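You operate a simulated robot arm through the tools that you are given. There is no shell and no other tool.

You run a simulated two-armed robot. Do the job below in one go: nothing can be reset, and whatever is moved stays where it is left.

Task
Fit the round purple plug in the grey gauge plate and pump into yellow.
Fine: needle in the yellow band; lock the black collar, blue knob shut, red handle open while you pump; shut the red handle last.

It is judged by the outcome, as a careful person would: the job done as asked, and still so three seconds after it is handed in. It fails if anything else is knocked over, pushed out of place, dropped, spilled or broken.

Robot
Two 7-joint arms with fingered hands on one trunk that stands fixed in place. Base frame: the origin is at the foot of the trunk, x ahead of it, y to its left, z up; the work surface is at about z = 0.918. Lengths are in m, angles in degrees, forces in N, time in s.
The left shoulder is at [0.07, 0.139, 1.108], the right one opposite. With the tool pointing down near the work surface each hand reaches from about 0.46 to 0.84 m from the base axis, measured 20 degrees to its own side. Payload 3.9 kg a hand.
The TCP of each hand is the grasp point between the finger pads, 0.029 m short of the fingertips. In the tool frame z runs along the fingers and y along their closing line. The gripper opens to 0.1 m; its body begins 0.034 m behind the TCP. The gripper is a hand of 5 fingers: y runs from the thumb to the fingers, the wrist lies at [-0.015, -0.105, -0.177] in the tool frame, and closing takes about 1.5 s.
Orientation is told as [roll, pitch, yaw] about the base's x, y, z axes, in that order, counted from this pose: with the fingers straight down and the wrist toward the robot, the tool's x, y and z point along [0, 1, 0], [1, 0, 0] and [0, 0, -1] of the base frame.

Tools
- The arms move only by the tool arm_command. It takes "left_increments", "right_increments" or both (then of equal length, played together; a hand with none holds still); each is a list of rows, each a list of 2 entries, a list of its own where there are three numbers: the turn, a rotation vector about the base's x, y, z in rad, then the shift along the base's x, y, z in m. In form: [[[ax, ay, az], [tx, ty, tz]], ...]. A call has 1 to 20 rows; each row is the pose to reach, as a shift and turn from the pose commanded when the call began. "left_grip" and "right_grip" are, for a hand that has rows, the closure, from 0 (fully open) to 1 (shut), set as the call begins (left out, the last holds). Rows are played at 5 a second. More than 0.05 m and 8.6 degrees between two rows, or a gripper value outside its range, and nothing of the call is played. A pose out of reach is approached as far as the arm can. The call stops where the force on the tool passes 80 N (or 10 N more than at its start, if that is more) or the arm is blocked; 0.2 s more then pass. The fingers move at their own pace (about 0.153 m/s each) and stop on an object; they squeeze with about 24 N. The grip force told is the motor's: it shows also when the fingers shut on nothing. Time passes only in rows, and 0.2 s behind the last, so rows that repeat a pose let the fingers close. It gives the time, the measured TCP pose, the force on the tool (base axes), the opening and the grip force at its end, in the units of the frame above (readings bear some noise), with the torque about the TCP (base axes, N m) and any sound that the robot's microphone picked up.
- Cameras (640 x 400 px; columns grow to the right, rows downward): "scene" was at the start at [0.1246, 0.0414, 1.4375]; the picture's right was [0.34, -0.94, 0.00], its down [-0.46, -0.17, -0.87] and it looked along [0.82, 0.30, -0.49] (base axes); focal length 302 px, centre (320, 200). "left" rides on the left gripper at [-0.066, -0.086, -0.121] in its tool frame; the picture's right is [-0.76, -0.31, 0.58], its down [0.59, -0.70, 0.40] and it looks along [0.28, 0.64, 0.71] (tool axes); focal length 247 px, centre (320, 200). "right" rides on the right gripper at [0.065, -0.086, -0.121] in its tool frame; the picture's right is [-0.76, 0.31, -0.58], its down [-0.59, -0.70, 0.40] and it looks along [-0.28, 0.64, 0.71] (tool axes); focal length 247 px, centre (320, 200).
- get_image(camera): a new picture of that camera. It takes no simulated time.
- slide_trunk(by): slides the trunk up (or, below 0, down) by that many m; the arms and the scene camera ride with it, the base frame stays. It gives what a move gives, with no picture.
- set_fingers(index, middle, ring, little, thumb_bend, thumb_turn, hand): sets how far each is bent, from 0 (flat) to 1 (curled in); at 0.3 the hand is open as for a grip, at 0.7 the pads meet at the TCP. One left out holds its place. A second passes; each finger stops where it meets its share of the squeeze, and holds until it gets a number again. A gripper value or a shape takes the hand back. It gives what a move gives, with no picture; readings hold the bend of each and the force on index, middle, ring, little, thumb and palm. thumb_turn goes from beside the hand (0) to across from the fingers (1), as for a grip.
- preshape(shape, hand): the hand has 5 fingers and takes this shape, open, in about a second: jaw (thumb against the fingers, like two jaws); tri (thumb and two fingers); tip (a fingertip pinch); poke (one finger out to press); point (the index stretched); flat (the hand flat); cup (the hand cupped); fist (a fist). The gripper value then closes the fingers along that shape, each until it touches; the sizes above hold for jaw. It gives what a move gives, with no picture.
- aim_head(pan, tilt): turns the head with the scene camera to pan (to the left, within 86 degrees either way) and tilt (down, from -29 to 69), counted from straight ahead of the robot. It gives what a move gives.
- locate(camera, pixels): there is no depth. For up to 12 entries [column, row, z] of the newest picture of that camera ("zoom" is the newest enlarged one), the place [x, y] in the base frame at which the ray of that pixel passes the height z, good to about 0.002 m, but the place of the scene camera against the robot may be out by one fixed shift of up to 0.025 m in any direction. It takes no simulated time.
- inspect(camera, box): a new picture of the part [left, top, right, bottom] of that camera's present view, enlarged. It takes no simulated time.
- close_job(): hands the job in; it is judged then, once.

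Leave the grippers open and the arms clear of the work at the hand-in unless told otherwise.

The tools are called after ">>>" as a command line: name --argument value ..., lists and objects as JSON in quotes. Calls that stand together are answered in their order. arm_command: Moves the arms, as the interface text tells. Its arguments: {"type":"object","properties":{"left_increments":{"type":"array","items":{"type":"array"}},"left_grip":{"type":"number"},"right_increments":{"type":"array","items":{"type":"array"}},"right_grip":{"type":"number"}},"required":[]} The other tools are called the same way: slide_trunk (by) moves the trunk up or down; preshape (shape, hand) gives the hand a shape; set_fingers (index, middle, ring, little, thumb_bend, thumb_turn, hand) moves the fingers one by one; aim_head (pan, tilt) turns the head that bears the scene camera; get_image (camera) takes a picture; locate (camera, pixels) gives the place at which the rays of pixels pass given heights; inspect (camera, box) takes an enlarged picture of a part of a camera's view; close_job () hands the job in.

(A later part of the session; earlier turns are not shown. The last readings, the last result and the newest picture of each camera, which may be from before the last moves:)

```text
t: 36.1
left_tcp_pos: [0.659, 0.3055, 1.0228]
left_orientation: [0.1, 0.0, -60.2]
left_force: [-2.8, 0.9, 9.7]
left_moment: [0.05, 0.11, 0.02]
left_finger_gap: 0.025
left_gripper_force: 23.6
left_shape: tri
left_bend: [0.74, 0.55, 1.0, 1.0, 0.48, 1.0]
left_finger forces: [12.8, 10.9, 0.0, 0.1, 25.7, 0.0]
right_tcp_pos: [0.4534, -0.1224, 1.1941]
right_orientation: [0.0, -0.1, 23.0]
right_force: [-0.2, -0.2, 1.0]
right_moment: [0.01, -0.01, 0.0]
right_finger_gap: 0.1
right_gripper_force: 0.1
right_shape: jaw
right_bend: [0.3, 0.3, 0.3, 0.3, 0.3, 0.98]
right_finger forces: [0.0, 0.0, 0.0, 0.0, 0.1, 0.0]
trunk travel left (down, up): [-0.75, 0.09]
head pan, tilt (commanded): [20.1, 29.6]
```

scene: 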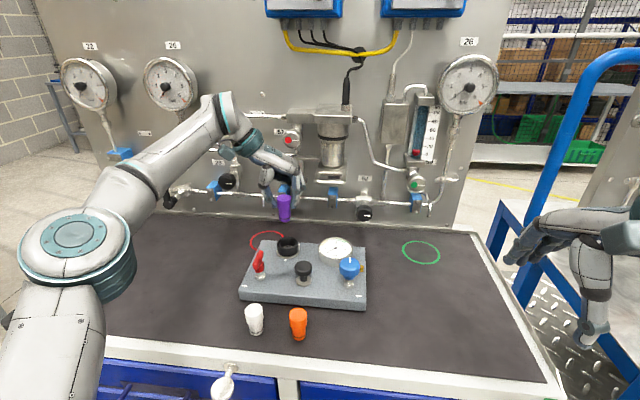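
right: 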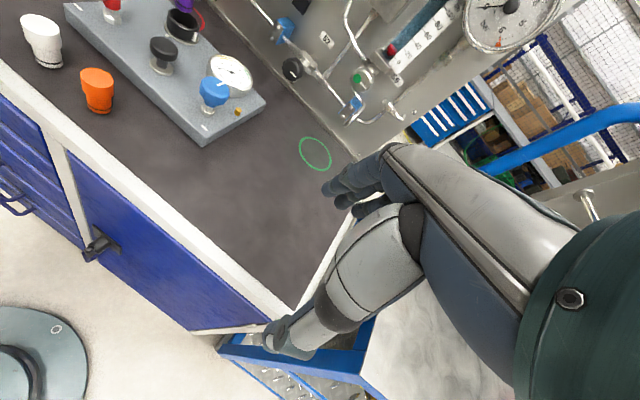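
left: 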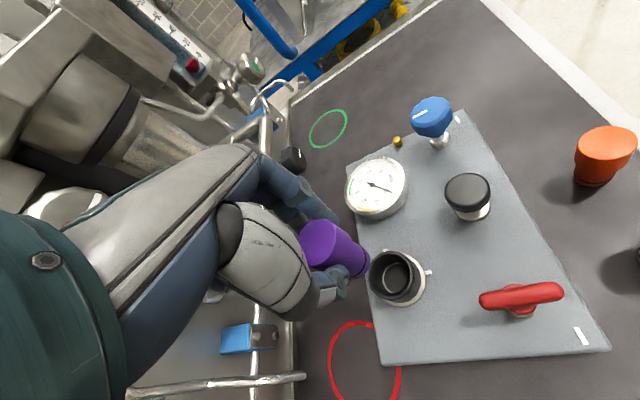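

The sideways force is only friction-level (2.8 N at 9.7 N down). I'll move a further 3 mm the same way to see if it keeps sliding or meets a wall.

>>> arm_command --left_increments '[[[0, 0, 0], [0.001, 0, 0.0]], [[0, 0, 0], [0.002, 0, 0.0]], [[0, 0, 0], [0.003, 0, 0.0]], [[0, 0, 0], [0.003, 0, 0.0]]]'

>>> inspect --camera "scene" --box '[265, 205, 315, 260]'

>>> inspect --camera "right" --box '[130, 0, 230, 62]'

>>> inspect --camera "left" --box '[290, 200, 450, 320]'

```text
t: 37.1
left_tcp_pos: [0.6624, 0.3046, 1.024]
left_orientation: [0.1, 0.0, -60.2]
left_force: [-3.8, 2.0, 8.4]
left_moment: [0.14, 0.29, 0.0]
left_finger_gap: 0.0251
left_gripper_force: 24.0
left_shape: tri
left_bend: [0.74, 0.55, 1.0, 1.0, 0.47, 1.0]
left_finger forces: [13.0, 9.8, 0.1, 0.0, 26.9, 0.0]
right_tcp_pos: [0.4534, -0.1233, 1.1943]
right_orientation: [0.0, 0.0, 22.8]
right_force: [-0.6, 0.3, -0.1]
right_moment: [0.01, 0.0, -0.02]
right_finger_gap: 0.0999
right_gripper_force: 0.0
right_shape: jaw
right_bend: [0.3, 0.3, 0.3, 0.3, 0.3, 0.98]
right_finger forces: [0.0, 0.0, 0.1, 0.0, 0.0, 0.0]
trunk travel left (down, up): [-0.75, 0.09]
head pan, tilt (commanded): [20.1, 29.6]
```

```text
7.27 times, centred on (290, 232) of scene
```

zoom: 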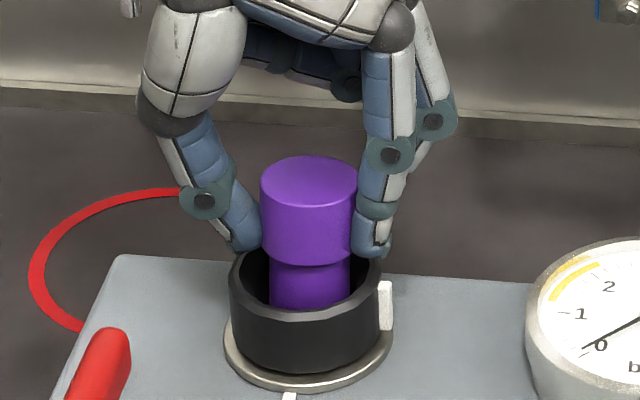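

```text
6.40 times, centred on (180, 31) of right
```

zoom: 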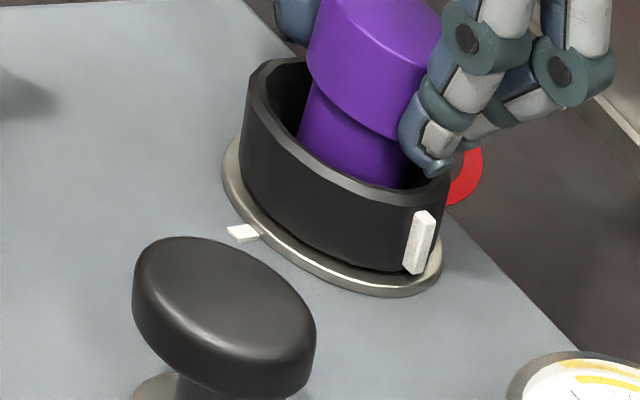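

```text
3.33 times, centred on (370, 260) of left
```

zoom: 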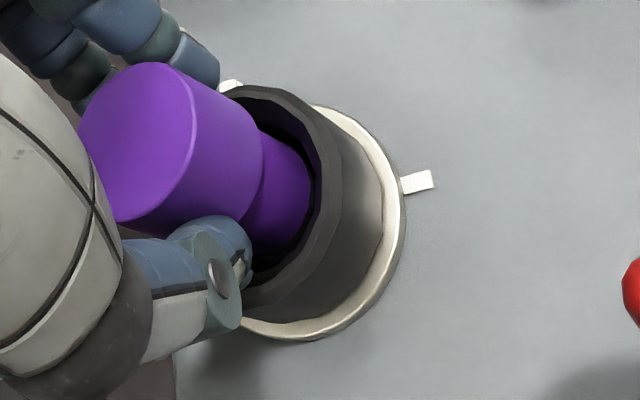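

Pushing sideways carried the whole plate about 1–2 mm, so the foot is captured inside the lip, and the plate slides easily. I'll relieve this now: lift 1 mm, move back (−0.003, +0.001) to re-centre the plug in the seat, then press down modestly to check it is seated.

>>> arm_command --left_increments '[[[0, 0, 0], [0, 0, 0.0015]], [[0, 0, 0], [-0.0015, 0.0006, 0.0015]], [[0, 0, 0], [-0.003, 0.0012, 0.0015]], [[0, 0, 0], [-0.003, 0.0012, 0.0015]]]'

>>> inspect --camera "scene" --box '[265, 205, 315, 260]'

>>> inspect --camera "right" --box '[130, 0, 230, 62]'

>>> inspect --camera "left" --box '[290, 200, 450, 320]'

```text
t: 38.1
left_tcp_pos: [0.6627, 0.3081, 1.0255]
left_orientation: [-0.1, 0.0, -60.1]
left_force: [-0.3, -0.8, -0.5]
left_moment: [-0.02, 0.01, -0.02]
left_finger_gap: 0.0249
left_gripper_force: 24.7
left_shape: tri
left_bend: [0.74, 0.55, 1.0, 1.0, 0.47, 1.0]
left_finger forces: [13.2, 11.5, 0.0, 0.1, 23.3, 0.0]
right_tcp_pos: [0.4561, -0.1222, 1.1925]
right_orientation: [0.0, 0.1, 22.8]
right_force: [-0.9, -0.2, 0.1]
right_moment: [-0.01, -0.01, 0.0]
right_finger_gap: 0.0996
right_gripper_force: 0.0
right_shape: jaw
right_bend: [0.3, 0.3, 0.3, 0.3, 0.3, 0.98]
right_finger forces: [0.0, 0.0, 0.1, 0.0, 0.1, 0.0]
trunk travel left (down, up): [-0.75, 0.09]
head pan, tilt (commanded): [20.1, 29.6]
```

```text
7.27 times, centred on (290, 232) of scene
```

zoom: 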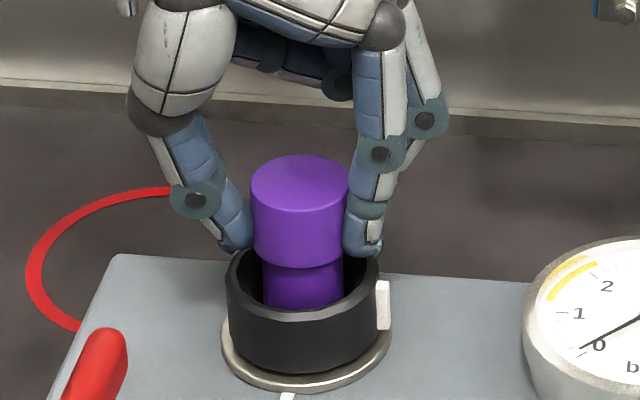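

```text
6.40 times, centred on (180, 31) of right
```

zoom: 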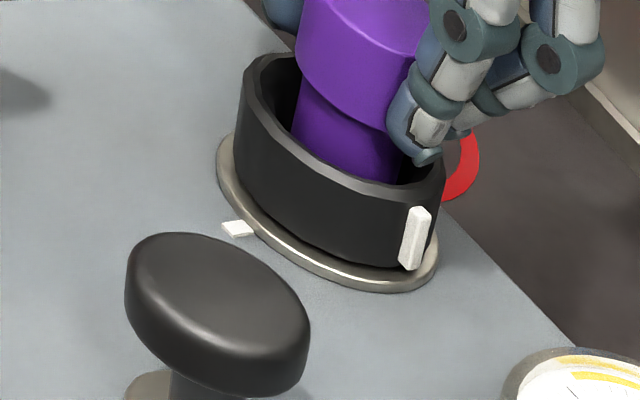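

```text
3.33 times, centred on (370, 260) of left
```

zoom: 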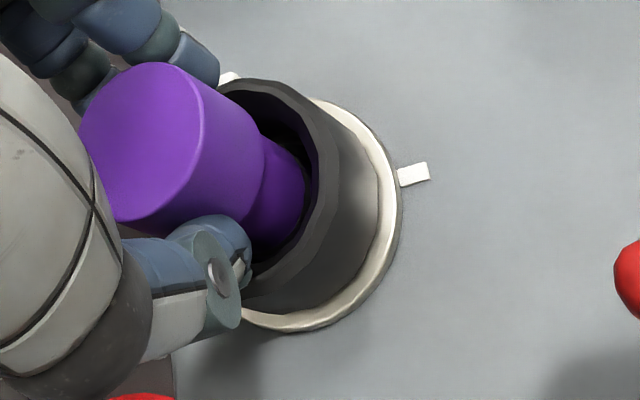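

The plate is back where it was; the apparent shift was the robot body flexing under load, so the plate didn't slide. The plug is now centred in the collar. Next I'll press straight down about 5 mm past contact to see whether it seats further.

>>> arm_command --left_increments '[[[0, 0, 0], [0, 0, -0.001]], [[0, 0, 0], [0, 0, -0.002]], [[0, 0, 0], [0, 0, -0.003]], [[0, 0, 0], [0, 0, -0.004]], [[0, 0, 0], [0, 0, -0.005]], [[0, 0, 0], [0, 0, -0.006]], [[0, 0, 0], [0, 0, -0.006]]]'

>>> inspect --camera "scene" --box '[265, 205, 315, 260]'

```text
t: 39.7
left_tcp_pos: [0.6586, 0.3078, 1.0226]
left_orientation: [0.3, -0.2, -60.1]
left_force: [4.1, 3.5, 25.4]
left_moment: [0.02, -0.15, 0.01]
left_finger_gap: 0.0258
left_gripper_force: 23.8
left_shape: tri
left_bend: [0.74, 0.55, 1.0, 1.0, 0.46, 1.0]
left_finger forces: [12.4, 15.6, 0.0, 0.0, 27.9, 0.0]
right_tcp_pos: [0.4532, -0.1241, 1.1941]
right_orientation: [-0.1, -0.2, 22.9]
right_force: [0.5, 0.0, 0.1]
right_moment: [0.05, 0.02, 0.0]
right_finger_gap: 0.1
right_gripper_force: 0.1
right_shape: jaw
right_bend: [0.3, 0.3, 0.3, 0.3, 0.3, 0.98]
right_finger forces: [0.0, 0.1, 0.0, 0.0, 0.0, 0.0]
trunk travel left (down, up): [-0.75, 0.09]
head pan, tilt (commanded): [20.1, 29.6]
```

```text
7.27 times, centred on (290, 232) of scene
```

zoom: 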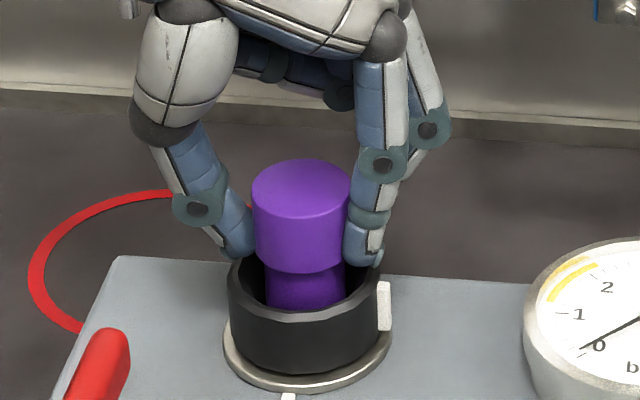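

It doesn't go deeper under 25 N: the foot rests on a surface at about plate level. I want to be sure this is the real seat and not a hole edge. I'll lift out and position the left camera almost straight above the socket for a vertical look.

>>> arm_command --left_increments '[[[0, 0, 0], [0, 0, 0.02]], [[0, 0, 0], [0, 0, 0.06]], [[0, 0, 0], [0, 0, 0.1]], [[0, 0, 0], [0.025, -0.012, 0.105]], [[0, 0, 0], [0.05, -0.025, 0.105]], [[0, 0, 0], [0.075, -0.038, 0.105]], [[0, 0, 0], [0.075, -0.038, 0.105]]]'

>>> get_image --camera "left"

```text
t: 41.3
left_tcp_pos: [0.6726, 0.2663, 1.1356]
left_orientation: [0.4, -0.6, -60.4]
left_force: [-26.3, 5.1, 22.6]
left_moment: [-0.57, -0.76, -0.44]
left_finger_gap: 0.0239
left_gripper_force: 23.8
left_shape: tri
left_bend: [0.74, 0.76, 1.0, 1.0, 0.51, 0.97]
left_finger forces: [11.1, 54.1, 0.1, 0.0, 27.8, 0.0]
left hand out of reach, approached as far as the arm can: row 4, 5, 6, 7
right_tcp_pos: [0.4456, -0.1248, 1.1989]
right_orientation: [-0.1, -0.5, 22.9]
right_force: [0.0, -0.2, 0.1]
right_moment: [-0.02, 0.02, -0.02]
right_finger_gap: 0.0998
right_gripper_force: 0.2
right_shape: jaw
right_bend: [0.3, 0.3, 0.3, 0.3, 0.3, 0.98]
right_finger forces: [0.0, 0.1, 0.0, 0.1, 0.1, 0.0]
trunk travel left (down, up): [-0.75, 0.09]
head pan, tilt (commanded): [20.1, 29.6]
```

```text
taken
```

left: 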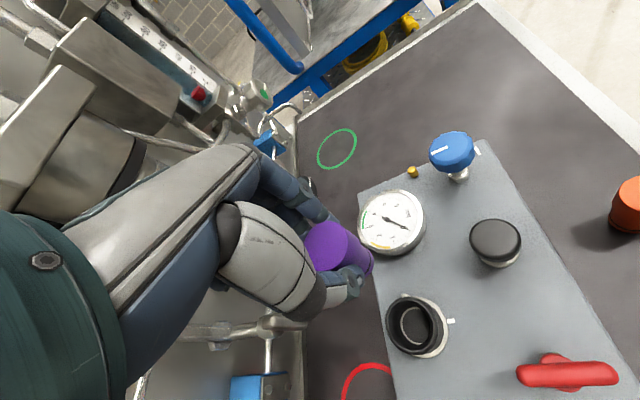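

The hand has touched something: 26 N backward and 23 N upward, with the middle finger loaded. I'll back off at once along the push direction (−x, +z), then look.

>>> arm_command --left_increments '[[[0, 0, 0], [-0.01, 0.002, 0.008]], [[0, 0, 0], [-0.02, 0.004, 0.012]], [[0, 0, 0], [-0.02, 0.004, 0.012]]]'

>>> get_image --camera "scene"

>>> inspect --camera "scene" --box '[230, 130, 410, 270]'

```text
t: 42.1
left_tcp_pos: [0.6608, 0.2712, 1.1345]
left_orientation: [-0.1, 0.1, -60.3]
left_force: [0.0, -0.2, -1.4]
left_moment: [0.03, 0.01, 0.02]
left_finger_gap: 0.0241
left_gripper_force: 23.7
left_shape: tri
left_bend: [0.74, 0.57, 1.0, 1.0, 0.5, 1.0]
left_finger forces: [12.7, 12.5, 0.1, 0.0, 22.6, 0.0]
right_tcp_pos: [0.4558, -0.1231, 1.1939]
right_orientation: [0.2, 0.0, 22.8]
right_force: [0.4, -0.7, 1.0]
right_moment: [0.02, -0.02, 0.04]
right_finger_gap: 0.0996
right_gripper_force: 0.1
right_shape: jaw
right_bend: [0.3, 0.3, 0.3, 0.3, 0.3, 0.98]
right_finger forces: [0.1, 0.0, 0.1, 0.1, 0.0, 0.0]
trunk travel left (down, up): [-0.75, 0.09]
head pan, tilt (commanded): [20.1, 29.6]
```

```text
taken
```

scene: 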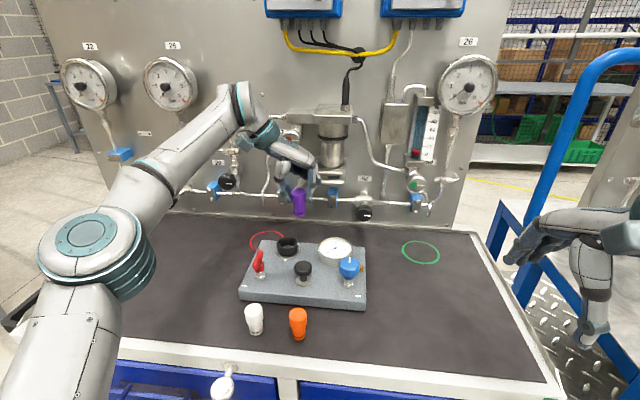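

```text
2.86 times, centred on (320, 200) of scene
```

zoom: 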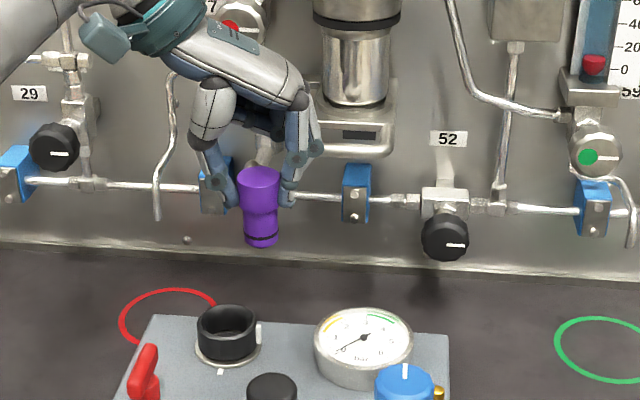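

Contact is cleared: I had brushed the fixed filter bracket on the wall. Nothing looks displaced and the plug is still firmly held. I'll keep farther from the wall. From here the left camera sees the socket fairly steeply, so I'll look into it.

>>> get_image --camera "left"

>>> inspect --camera "left" --box '[370, 280, 450, 350]'

```text
taken
```

left: 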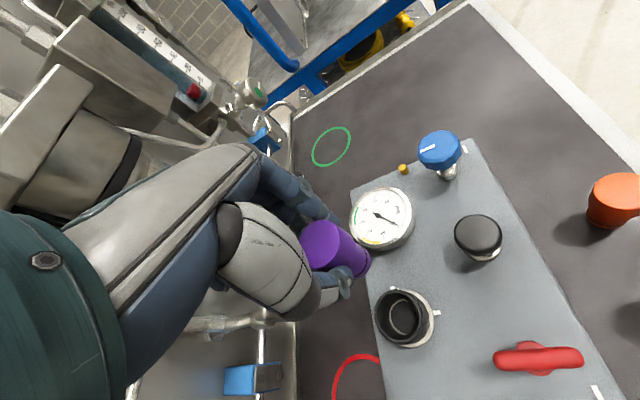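

```text
5.71 times, centred on (410, 315) of left
```

zoom: 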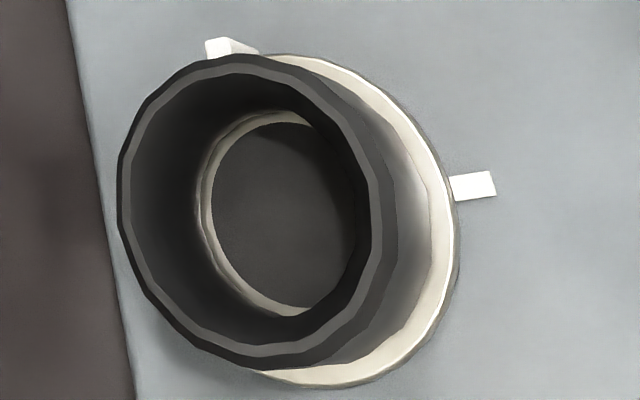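

The seat is a flat floor with a silver lip at plate level, about 33 mm wide, so the plug was properly in it. I'll return above the collar, lower again and compare with the earlier centred pictures.

>>> arm_command --left_increments '[[[0, 0, 0], [-0.001, 0.02, 0.0]], [[0, 0, 0], [-0.001, 0.0365, 0.0]], [[0, 0, 0], [-0.001, 0.0365, -0.03]], [[0, 0, 0], [-0.001, 0.0365, -0.06]], [[0, 0, 0], [-0.001, 0.0365, -0.08]], [[0, 0, 0], [-0.001, 0.0365, -0.08]]]'

>>> inspect --camera "scene" --box '[265, 205, 315, 260]'

>>> inspect --camera "right" --box '[130, 0, 230, 62]'

>>> inspect --camera "left" --box '[290, 200, 450, 320]'

```text
t: 43.5
left_tcp_pos: [0.6608, 0.311, 1.0561]
left_orientation: [0.0, 0.0, -60.2]
left_force: [0.2, 1.0, -0.4]
left_moment: [-0.03, -0.01, 0.04]
left_finger_gap: 0.0242
left_gripper_force: 24.1
left_shape: tri
left_bend: [0.74, 0.57, 1.0, 1.0, 0.5, 1.0]
left_finger forces: [12.6, 12.5, 0.1, 0.0, 22.5, 0.1]
right_tcp_pos: [0.4552, -0.1222, 1.1934]
right_orientation: [0.1, 0.0, 22.9]
right_force: [-0.2, 0.1, 0.5]
right_moment: [0.0, 0.03, -0.06]
right_finger_gap: 0.0998
right_gripper_force: 0.1
right_shape: jaw
right_bend: [0.3, 0.3, 0.3, 0.3, 0.3, 0.98]
right_finger forces: [0.0, 0.0, 0.0, 0.0, 0.0, 0.0]
trunk travel left (down, up): [-0.75, 0.09]
head pan, tilt (commanded): [20.1, 29.6]
```

```text
7.27 times, centred on (290, 232) of scene
```

zoom: 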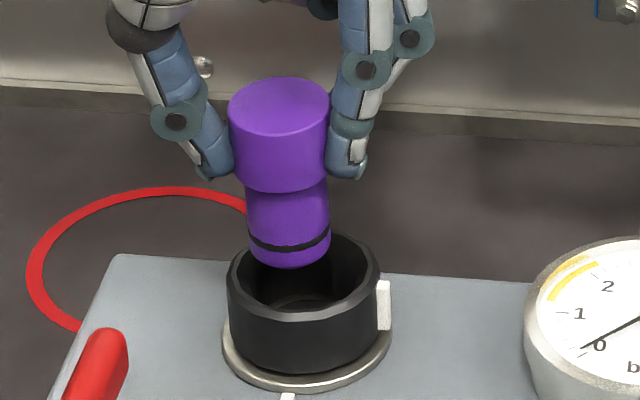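

```text
6.40 times, centred on (180, 31) of right
```

zoom: 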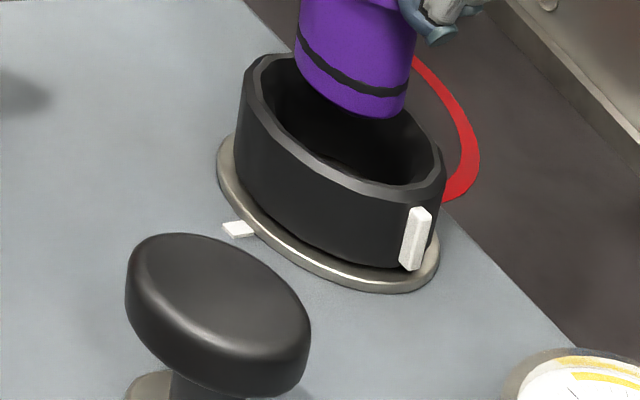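

```text
3.33 times, centred on (370, 260) of left
```

zoom: 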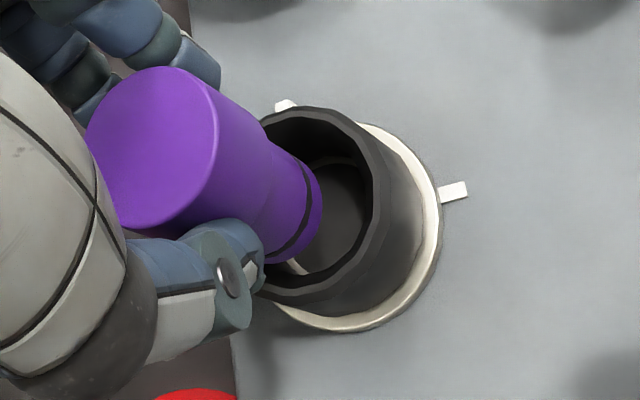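

The bump tilted the plug about 3° in the grip. I'll counter-rotate the hand by that amount and shift by (+0.0015, −0.0044) so the foot is again centred, then recheck.

>>> arm_command --left_increments '[[[0.015, 0.02, 0], [0.0007, -0.002, 0.0]], [[0.031, 0.041, 0], [0.0015, -0.0044, 0.0]], [[0.031, 0.041, 0], [0.0015, -0.0044, -0.005]], [[0.031, 0.041, 0], [0.0015, -0.0044, -0.01]], [[0.031, 0.041, 0], [0.0015, -0.0044, -0.01]]]'

>>> inspect --camera "scene" --box '[265, 205, 315, 260]'

>>> inspect --camera "right" --box '[130, 0, 230, 62]'

>>> inspect --camera "left" --box '[290, 200, 450, 320]'

```text
t: 44.7
left_tcp_pos: [0.662, 0.3051, 1.0451]
left_orientation: [-1.2, 2.6, -60.2]
left_force: [1.3, -0.1, -0.2]
left_moment: [0.01, 0.01, 0.01]
left_finger_gap: 0.0245
left_gripper_force: 23.3
left_shape: tri
left_bend: [0.74, 0.57, 1.0, 1.0, 0.5, 1.0]
left_finger forces: [12.6, 12.5, 0.0, 0.0, 22.5, 0.1]
right_tcp_pos: [0.4556, -0.1211, 1.1937]
right_orientation: [0.1, 0.0, 22.9]
right_force: [0.1, 0.4, -0.1]
right_moment: [0.03, 0.0, 0.0]
right_finger_gap: 0.0996
right_gripper_force: 0.0
right_shape: jaw
right_bend: [0.3, 0.3, 0.3, 0.3, 0.3, 0.98]
right_finger forces: [0.0, 0.1, 0.0, 0.0, 0.0, 0.0]
trunk travel left (down, up): [-0.75, 0.09]
head pan, tilt (commanded): [20.1, 29.6]
```

```text
7.27 times, centred on (290, 232) of scene
```

zoom: 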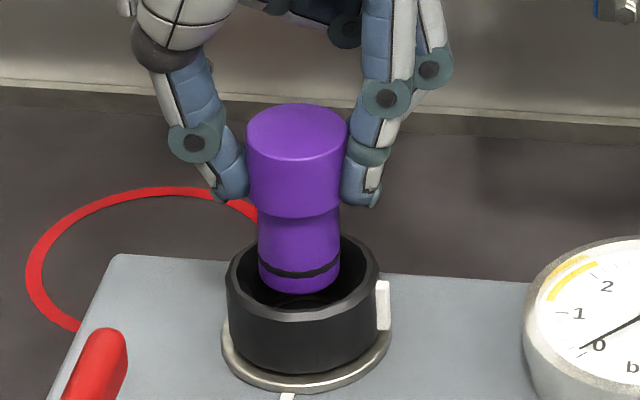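

```text
6.40 times, centred on (180, 31) of right
```

zoom: 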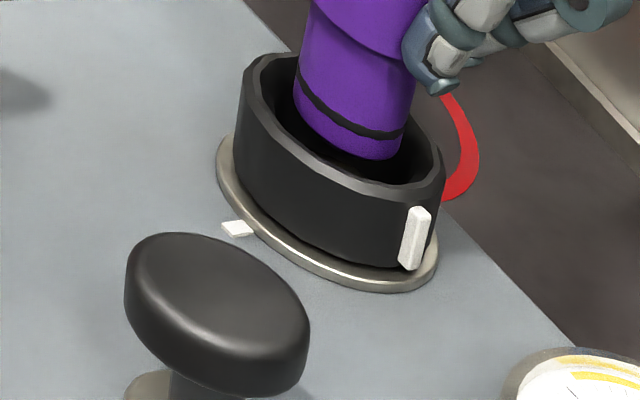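

```text
3.33 times, centred on (370, 260) of left
```

zoom: 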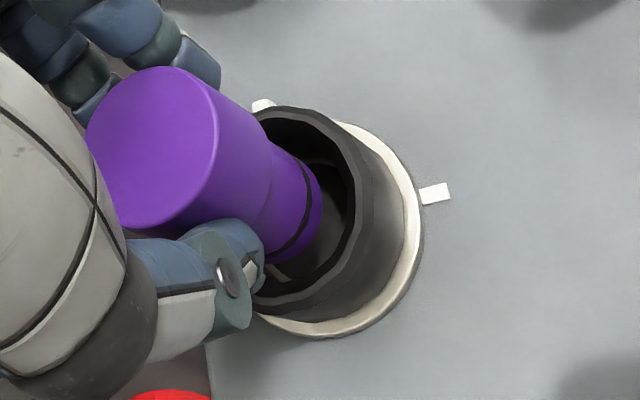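

The plug is upright again and nearly centred. I'll nudge (+0.001, −0.001) and lower toward the seat.

>>> arm_command --left_increments '[[[0, 0, 0], [0.001, -0.001, -0.005]], [[0, 0, 0], [0.001, -0.001, -0.01]], [[0, 0, 0], [0.001, -0.001, -0.014]], [[0, 0, 0], [0.001, -0.001, -0.017]], [[0, 0, 0], [0.001, -0.001, -0.017]]]'

>>> inspect --camera "scene" --box '[265, 205, 315, 260]'

>>> inspect --camera "right" --box '[130, 0, 230, 62]'

>>> inspect --camera "left" --box '[290, 200, 450, 320]'

```text
t: 45.9
left_tcp_pos: [0.6615, 0.3049, 1.0295]
left_orientation: [-1.2, 2.7, -60.1]
left_force: [1.4, 0.2, -0.9]
left_moment: [-0.03, 0.01, 0.0]
left_finger_gap: 0.0242
left_gripper_force: 23.8
left_shape: tri
left_bend: [0.74, 0.57, 1.0, 1.0, 0.5, 1.0]
left_finger forces: [12.6, 12.6, 0.0, 0.1, 22.5, 0.0]
right_tcp_pos: [0.4562, -0.1229, 1.1941]
right_orientation: [0.0, 0.0, 22.9]
right_force: [-0.5, 0.0, 0.4]
right_moment: [0.01, -0.01, 0.02]
right_finger_gap: 0.1
right_gripper_force: 0.1
right_shape: jaw
right_bend: [0.3, 0.3, 0.3, 0.3, 0.3, 0.98]
right_finger forces: [0.1, 0.0, 0.0, 0.0, 0.1, 0.0]
trunk travel left (down, up): [-0.75, 0.09]
head pan, tilt (commanded): [20.1, 29.6]
```

```text
7.27 times, centred on (290, 232) of scene
```

zoom: 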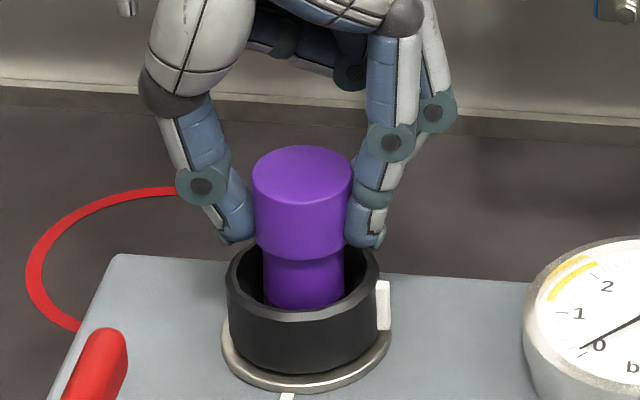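

```text
6.40 times, centred on (180, 31) of right
```

zoom: 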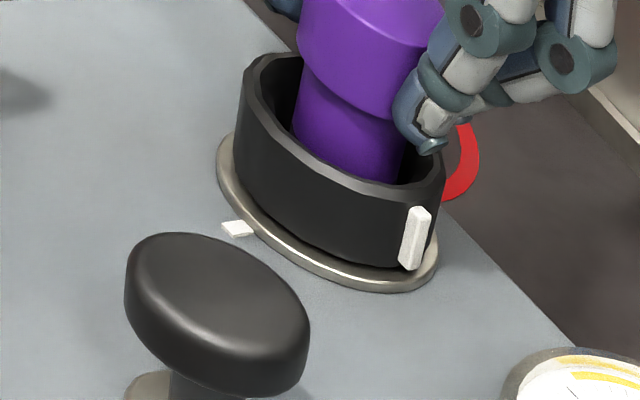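

```text
3.33 times, centred on (370, 260) of left
```

zoom: 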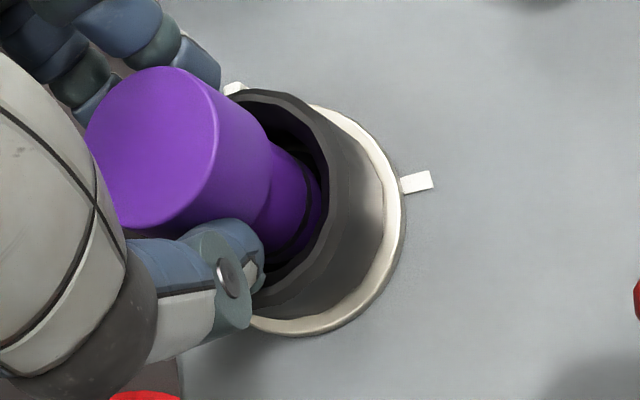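

Centred in the collar laterally. I'll go down in small steps to the seat.

>>> arm_command --left_increments '[[[0, 0, 0], [0, 0, -0.002]], [[0, 0, 0], [0, 0, -0.004]], [[0, 0, 0], [0, 0, -0.005]], [[0, 0, 0], [0, 0, -0.006]], [[0, 0, 0], [0, 0, -0.006]]]'

```text
t: 47.1
left_tcp_pos: [0.6629, 0.3048, 1.0248]
left_orientation: [-1.1, 2.6, -60.2]
left_force: [0.5, 0.2, 4.7]
left_moment: [0.0, -0.01, 0.0]
left_finger_gap: 0.0244
left_gripper_force: 24.1
left_shape: tri
left_bend: [0.74, 0.57, 1.0, 1.0, 0.5, 1.0]
left_finger forces: [12.7, 13.0, 0.0, 0.1, 23.4, 0.0]
right_tcp_pos: [0.454, -0.1237, 1.1936]
right_orientation: [0.0, 0.0, 23.0]
right_force: [0.3, 0.7, 0.5]
right_moment: [0.01, 0.01, 0.03]
right_finger_gap: 0.1
right_gripper_force: 0.1
right_shape: jaw
right_bend: [0.3, 0.3, 0.3, 0.3, 0.3, 0.98]
right_finger forces: [0.1, 0.1, 0.0, 0.0, 0.0, 0.0]
trunk travel left (down, up): [-0.75, 0.09]
head pan, tilt (commanded): [20.1, 29.6]
```

Light contact (about 5 N) on the seat at the same height as before. Now I'll release by opening the hand partway, holding position.

>>> arm_command --left_increments '[[[0, 0, 0], [0, 0, 0.0005]], [[0, 0, 0], [0, 0, 0.001]], [[0, 0, 0], [0, 0, 0.001]], [[0, 0, 0], [0, 0, 0.001]], [[0, 0, 0], [0, 0, 0.001]], [[0, 0, 0], [0, 0, 0.001]]]' --left_grip 0.4

>>> inspect --camera "scene" --box '[265, 205, 315, 260]'

>>> inspect --camera "right" --box '[130, 0, 230, 62]'

>>> inspect --camera "left" --box '[290, 200, 450, 320]'

```text
t: 48.5
left_tcp_pos: [0.6638, 0.3062, 1.0244]
left_orientation: [-1.2, 2.7, -60.2]
left_force: [0.4, 0.0, -0.8]
left_moment: [-0.02, -0.03, -0.01]
left_finger_gap: 0.0599
left_gripper_force: 0.1
left_shape: tri
left_bend: [0.39, 0.39, 0.99, 0.99, 0.31, 1.0]
left_finger forces: [0.0, 0.0, 0.0, 0.0, 0.1, 0.1]
right_tcp_pos: [0.4551, -0.1223, 1.1932]
right_orientation: [0.0, 0.0, 22.9]
right_force: [-0.9, -0.7, -0.2]
right_moment: [0.03, 0.0, 0.03]
right_finger_gap: 0.1001
right_gripper_force: 0.0
right_shape: jaw
right_bend: [0.3, 0.3, 0.3, 0.3, 0.3, 0.98]
right_finger forces: [0.0, 0.1, 0.0, 0.0, 0.0, 0.0]
trunk travel left (down, up): [-0.75, 0.09]
head pan, tilt (commanded): [20.1, 29.6]
```

```text
7.27 times, centred on (290, 232) of scene
```

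zoom: 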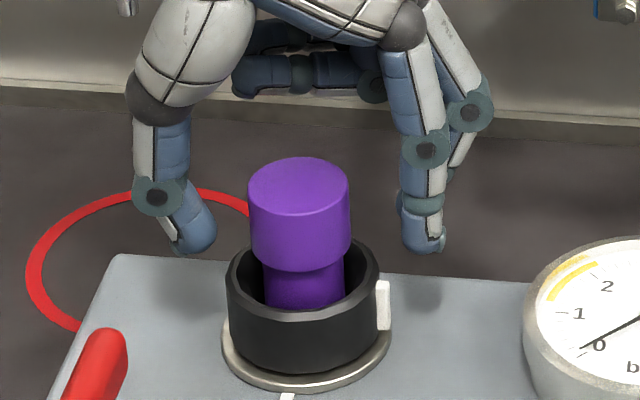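

```text
6.40 times, centred on (180, 31) of right
```

zoom: 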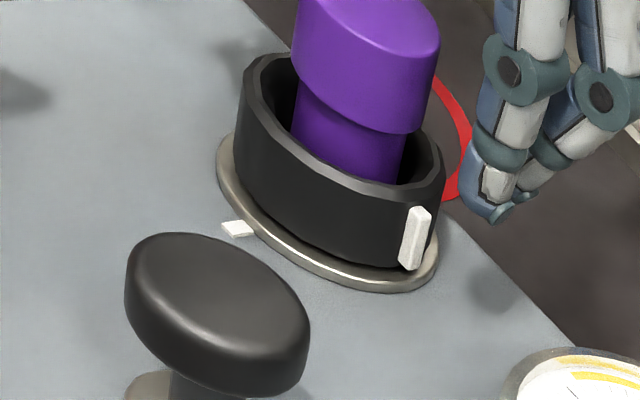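

```text
3.33 times, centred on (370, 260) of left
```

zoom: 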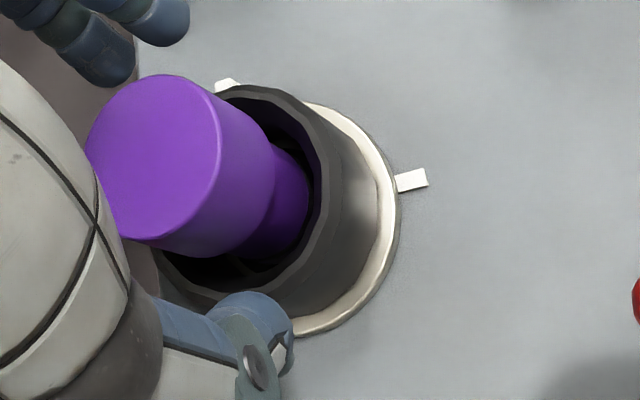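

The plug stands upright on its own in the collar, with the cap above the rim. To be sure it is fully seated I'll rise clear, straighten the hand and make a fist to press on its top.

>>> arm_command --left_increments '[[[0, 0, 0], [0, 0, 0.02]], [[0, 0, 0], [0, 0, 0.05]], [[-0.031, -0.041, 0], [0, 0, 0.08]], [[-0.031, -0.041, 0], [0, 0, 0.1]], [[-0.031, -0.041, 0], [0, 0, 0.1]]]'

>>> preshape --shape "fist" --hand "left"

>>> get_image --camera "left"

>>> inspect --camera "scene" --box '[230, 150, 350, 270]'

>>> inspect --camera "left" --box '[350, 220, 450, 310]'

```text
t: 49.7
left_tcp_pos: [0.6608, 0.3052, 1.1231]
left_orientation: [0.0, 0.0, -60.2]
left_force: [-0.6, 0.3, -1.0]
left_moment: [-0.02, -0.02, 0.02]
left_finger_gap: 0.0599
left_gripper_force: 0.0
left_shape: tri
left_bend: [0.39, 0.39, 0.99, 0.99, 0.3, 1.0]
left_finger forces: [0.0, 0.0, 0.0, 0.1, 0.0, 0.1]
right_tcp_pos: [0.4545, -0.1241, 1.193]
right_orientation: [-0.2, -0.1, 22.9]
right_force: [-0.2, 0.1, 1.0]
right_moment: [0.01, 0.0, -0.02]
right_finger_gap: 0.0999
right_gripper_force: 0.1
right_shape: jaw
right_bend: [0.3, 0.3, 0.3, 0.3, 0.3, 0.98]
right_finger forces: [0.0, 0.1, 0.0, 0.0, 0.1, 0.1]
trunk travel left (down, up): [-0.75, 0.09]
head pan, tilt (commanded): [20.1, 29.6]
```

```text
t: 50.6
left_tcp_pos: [0.6614, 0.3046, 1.1246]
left_orientation: [0.0, -0.1, -60.2]
left_force: [0.3, -0.4, 0.2]
left_moment: [-0.01, -0.03, -0.01]
left_finger_gap: 0.0002
left_gripper_force: 0.2
left_shape: fist
left_bend: [0.99, 1.0, 0.99, 1.0, 0.87, 0.84]
left_finger forces: [0.1, 0.0, 0.1, 0.0, 0.0, 0.0]
right_tcp_pos: [0.4553, -0.1236, 1.1932]
right_orientation: [0.1, 0.0, 22.9]
right_force: [-0.6, 0.6, 0.3]
right_moment: [-0.01, 0.02, 0.01]
right_finger_gap: 0.0997
right_gripper_force: 0.1
right_shape: jaw
right_bend: [0.3, 0.3, 0.3, 0.3, 0.3, 0.98]
right_finger forces: [0.1, 0.0, 0.0, 0.0, 0.1, 0.0]
trunk travel left (down, up): [-0.75, 0.09]
head pan, tilt (commanded): [20.1, 29.6]
```

```text
taken
```

left: 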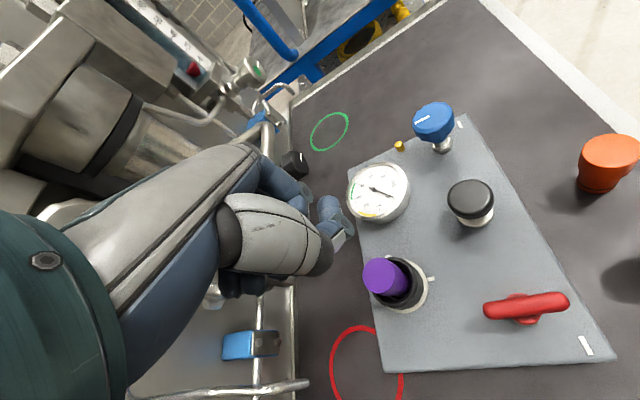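

```text
3.33 times, centred on (290, 210) of scene
```

zoom: 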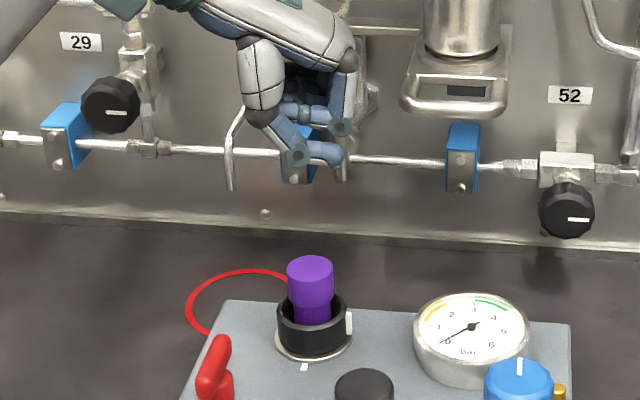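

```text
4.44 times, centred on (400, 265) of left
```

zoom: 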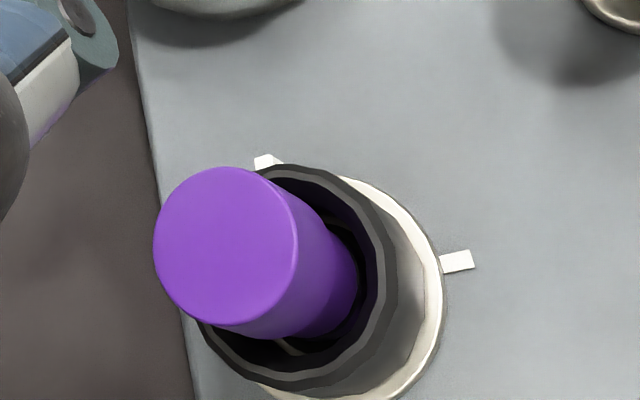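

The plug stands free in the collar. I'll triangulate its top height from the left and scene cameras to check it is down at the seat.

>>> locate --camera "zoom" --pixels '[[226, 246, 1.005], [226, 246, 1.01], [226, 246, 1.015], [226, 246, 1.02], [457, 261, 0.958]]'

>>> inspect --camera "scene" --box '[265, 205, 315, 260]'

>>> inspect --camera "right" --box '[130, 0, 230, 62]'

```text
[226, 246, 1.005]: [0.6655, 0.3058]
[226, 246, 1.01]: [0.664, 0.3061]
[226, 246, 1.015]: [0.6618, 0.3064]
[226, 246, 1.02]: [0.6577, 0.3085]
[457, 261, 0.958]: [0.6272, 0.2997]
```

```text
7.27 times, centred on (290, 232) of scene
```

zoom: 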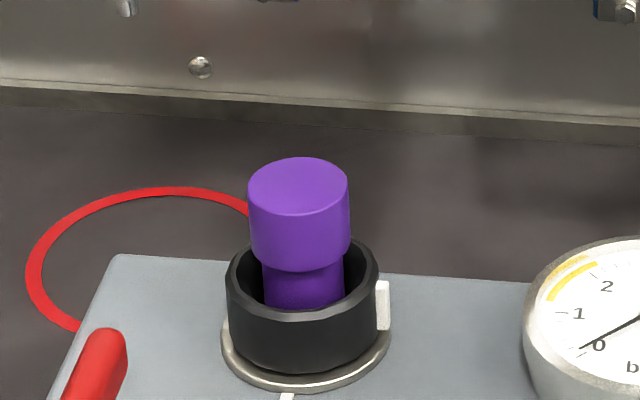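

```text
6.40 times, centred on (180, 31) of right
```

zoom: 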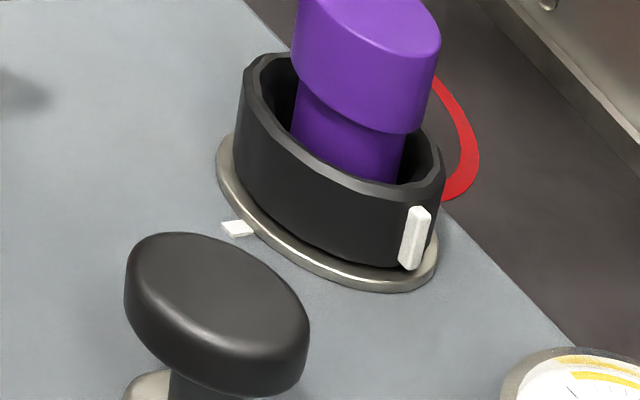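

>>> inspect --camera "scene" --box '[265, 205, 315, 260]'

>>> locate --camera "zoom" --pixels '[[298.5, 185, 1.0], [298.5, 185, 1.005], [298.5, 185, 1.01], [298.5, 185, 1.015], [298.5, 185, 1.02], [303, 274, 0.98], [288, 395, 0.958]]'

```text
7.27 times, centred on (290, 232) of scene
```

zoom: 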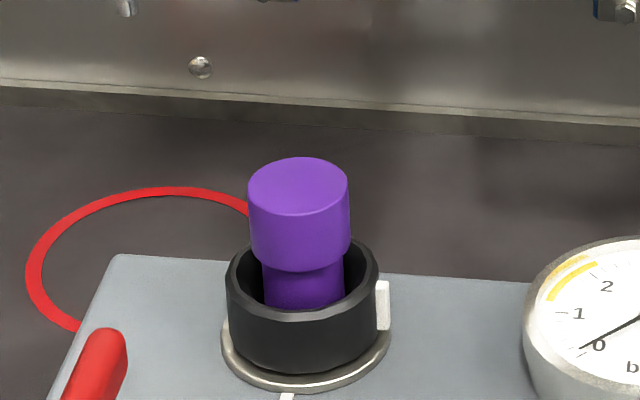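

```text
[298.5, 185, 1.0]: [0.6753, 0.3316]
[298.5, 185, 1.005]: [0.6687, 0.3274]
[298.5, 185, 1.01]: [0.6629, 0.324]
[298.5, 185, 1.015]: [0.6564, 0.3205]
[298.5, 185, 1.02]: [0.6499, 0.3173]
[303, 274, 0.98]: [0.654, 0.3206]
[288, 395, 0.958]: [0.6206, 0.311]
```

I'll zoom in on where the foot meets the silver lip to see whether it is inside it.

>>> inspect --camera "left" --box '[390, 255, 440, 300]'

>>> inspect --camera "left" --box '[370, 270, 420, 315]'

```text
8.89 times, centred on (415, 278) of left
```

zoom: 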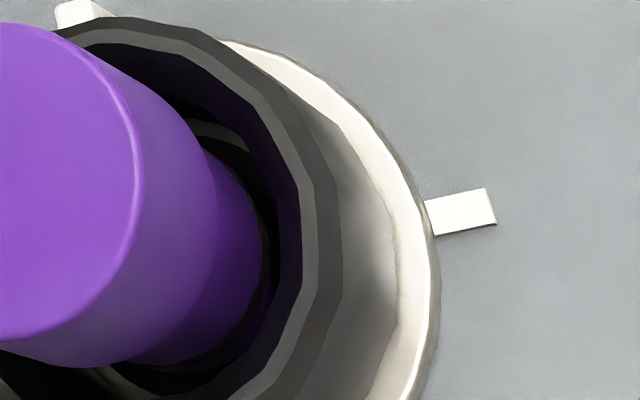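

```text
8.89 times, centred on (395, 292) of left
```

zoom: 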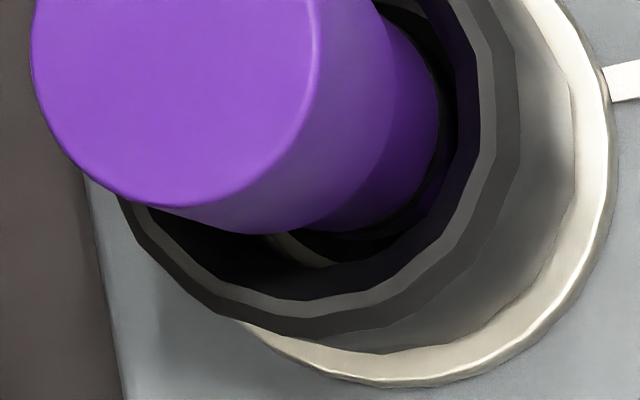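

The O-ring end is inside the silver lip, with dark seat visible all round it, so the plug is seated. Now the collar: I'll shape the hand back to three fingers, turn it to yaw −25, set a 70 mm gap and hover centred over the collar at a safe height.

>>> preshape --shape "tri" --hand "left"

>>> arm_command --left_increments '[[[0, 0, 0.12], [0, 0.0, 0]], [[0, 0, 0.24], [-0.001, 0.002, 0]], [[0, 0, 0.36], [-0.001, 0.002, 0]], [[0, 0, 0.48], [-0.001, 0.002, -0.02]], [[0, 0, 0.61], [-0.001, 0.002, -0.04]], [[0, 0, 0.61], [-0.001, 0.002, -0.06]], [[0, 0, 0.61], [-0.001, 0.002, -0.06]]]' --left_grip 0.3

>>> get_image --camera "left"

>>> inspect --camera "scene" --box '[245, 185, 335, 275]'

>>> inspect --camera "right" --box '[100, 0, 240, 90]'

```text
t: 51.5
left_tcp_pos: [0.6608, 0.3047, 1.125]
left_orientation: [0.0, 0.1, -60.2]
left_force: [0.2, 0.3, -0.1]
left_moment: [0.02, -0.02, -0.01]
left_finger_gap: 0.1001
left_gripper_force: 0.0
left_shape: tri
left_bend: [0.3, 0.3, 0.99, 0.99, 0.3, 0.97]
left_finger forces: [0.0, 0.0, 0.0, 0.1, 0.1, 0.0]
right_tcp_pos: [0.456, -0.1226, 1.1936]
right_orientation: [-0.1, 0.0, 22.9]
right_force: [-0.5, -0.1, -0.5]
right_moment: [-0.02, -0.01, -0.02]
right_finger_gap: 0.1
right_gripper_force: 0.1
right_shape: jaw
right_bend: [0.3, 0.3, 0.3, 0.3, 0.3, 0.98]
right_finger forces: [0.1, 0.1, 0.0, 0.1, 0.0, 0.1]
trunk travel left (down, up): [-0.75, 0.09]
head pan, tilt (commanded): [20.1, 29.6]
```

```text
t: 53.1
left_tcp_pos: [0.6609, 0.3067, 1.0639]
left_orientation: [0.1, 0.0, -25.3]
left_force: [-0.7, 0.9, 1.3]
left_moment: [0.01, 0.02, 0.02]
left_finger_gap: 0.0703
left_gripper_force: 0.0
left_shape: tri
left_bend: [0.41, 0.35, 0.99, 0.99, 0.3, 0.99]
left_finger forces: [0.0, 0.1, 0.1, 0.0, 0.0, 0.0]
right_tcp_pos: [0.4551, -0.1218, 1.1932]
right_orientation: [0.2, -0.1, 22.8]
right_force: [1.6, 0.7, 0.0]
right_moment: [-0.01, -0.01, 0.03]
right_finger_gap: 0.0998
right_gripper_force: 0.0
right_shape: jaw
right_bend: [0.3, 0.3, 0.3, 0.3, 0.3, 0.98]
right_finger forces: [0.0, 0.0, 0.1, 0.0, 0.1, 0.0]
trunk travel left (down, up): [-0.75, 0.09]
head pan, tilt (commanded): [20.1, 29.6]
```

```text
taken
```

left: 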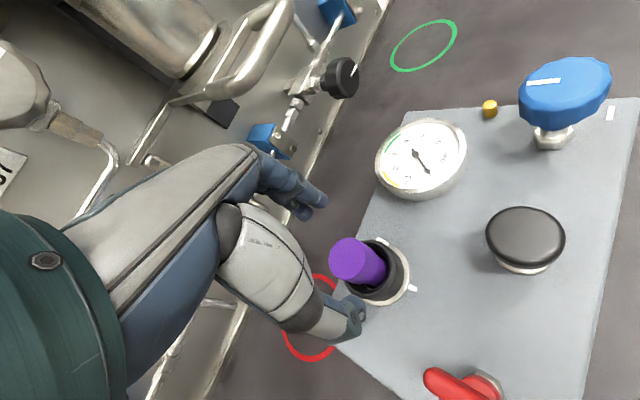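

```text
4.44 times, centred on (290, 230) of scene
```

zoom: 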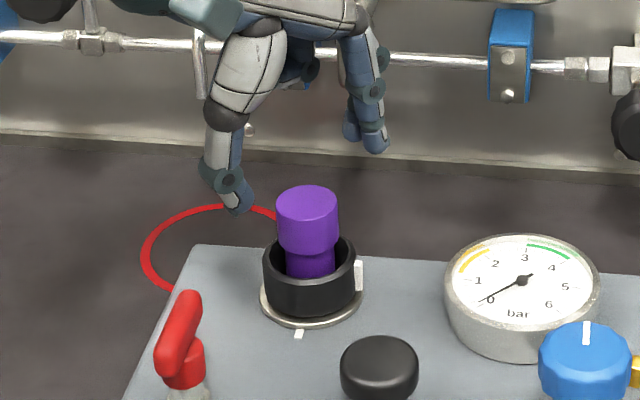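

```text
4.44 times, centred on (170, 45) of right
```

zoom: 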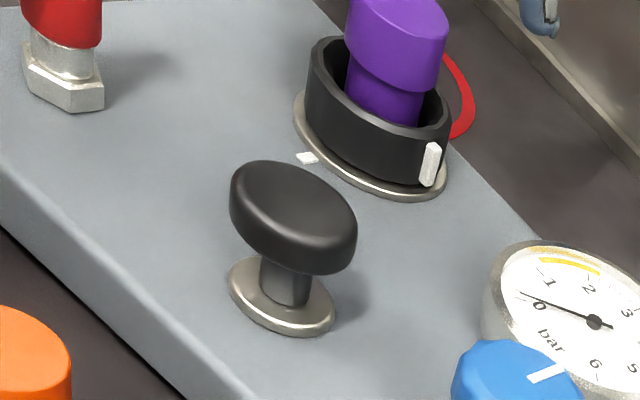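

Yaw −25 is reachable and the hand is clear. I'll check the collar's centring under the hand from this view.

>>> inspect --camera "left" --box '[310, 220, 430, 320]'

>>> locate --camera "left" --pixels '[[414, 289, 0.958]]'

```text
4.00 times, centred on (370, 270) of left
```

zoom: 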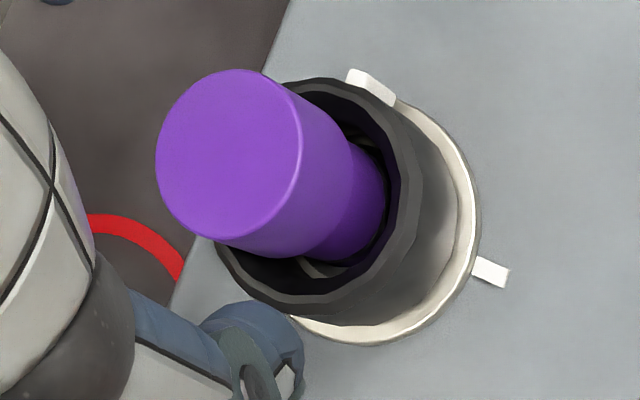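

```text
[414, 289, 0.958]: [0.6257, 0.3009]
```

The collar's centre is offset (−0.0024, −0.0018) from the hand. I'll correct for that and lower around the plug until the fingertips are alongside the collar wall, watching the force.

>>> arm_command --left_increments '[[[0, 0, 0], [-0.0024, -0.0018, -0.01]], [[0, 0, 0], [-0.0024, -0.0018, -0.025]], [[0, 0, 0], [-0.0024, -0.0018, -0.04]], [[0, 0, 0], [-0.0024, -0.0018, -0.052]], [[0, 0, 0], [-0.0024, -0.0018, -0.06]], [[0, 0, 0], [-0.0024, -0.0018, -0.065]], [[0, 0, 0], [-0.0024, -0.0018, -0.065]]]'

>>> get_image --camera "left"

>>> inspect --camera "scene" --box '[245, 185, 335, 275]'

>>> inspect --camera "right" --box '[100, 0, 240, 90]'

```text
t: 54.7
left_tcp_pos: [0.6601, 0.3054, 0.9988]
left_orientation: [0.0, -0.1, -25.2]
left_force: [0.2, -0.4, 0.7]
left_moment: [-0.01, -0.01, -0.03]
left_finger_gap: 0.0704
left_gripper_force: 0.1
left_shape: tri
left_bend: [0.41, 0.35, 0.99, 0.99, 0.3, 0.99]
left_finger forces: [0.0, 0.0, 0.0, 0.0, 0.0, 0.0]
right_tcp_pos: [0.4562, -0.1219, 1.1932]
right_orientation: [-0.1, 0.0, 22.9]
right_force: [-0.5, 0.0, 0.1]
right_moment: [0.01, -0.02, 0.0]
right_finger_gap: 0.0996
right_gripper_force: 0.0
right_shape: jaw
right_bend: [0.3, 0.3, 0.3, 0.3, 0.3, 0.98]
right_finger forces: [0.0, 0.0, 0.1, 0.0, 0.0, 0.1]
trunk travel left (down, up): [-0.75, 0.09]
head pan, tilt (commanded): [20.1, 29.6]
```

```text
taken
```

left: 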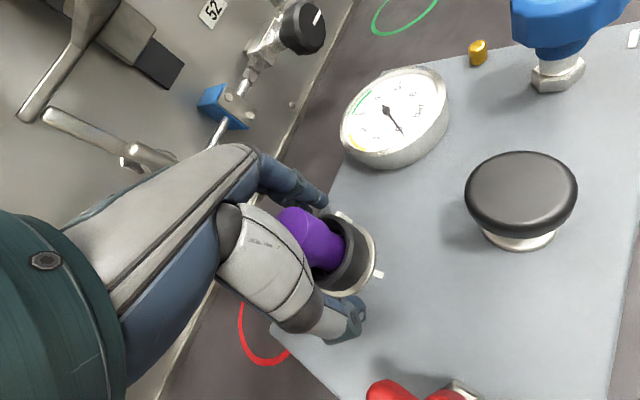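

```text
4.44 times, centred on (290, 230) of scene
```

zoom: 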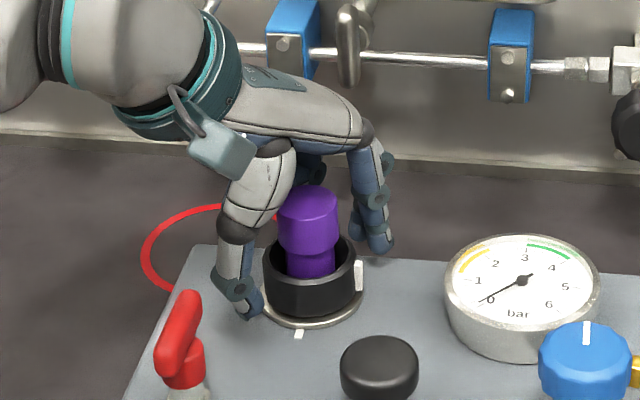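

```text
4.44 times, centred on (170, 45) of right
```

zoom: 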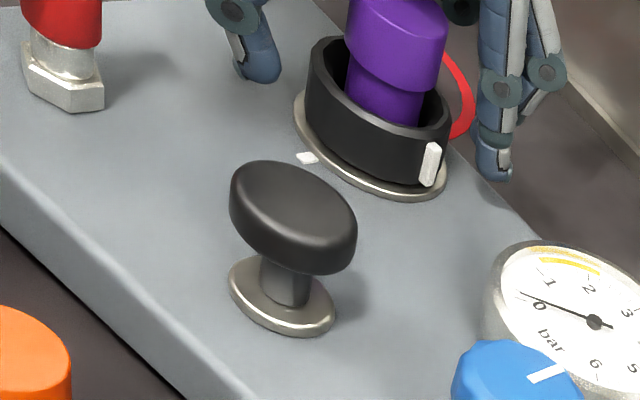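

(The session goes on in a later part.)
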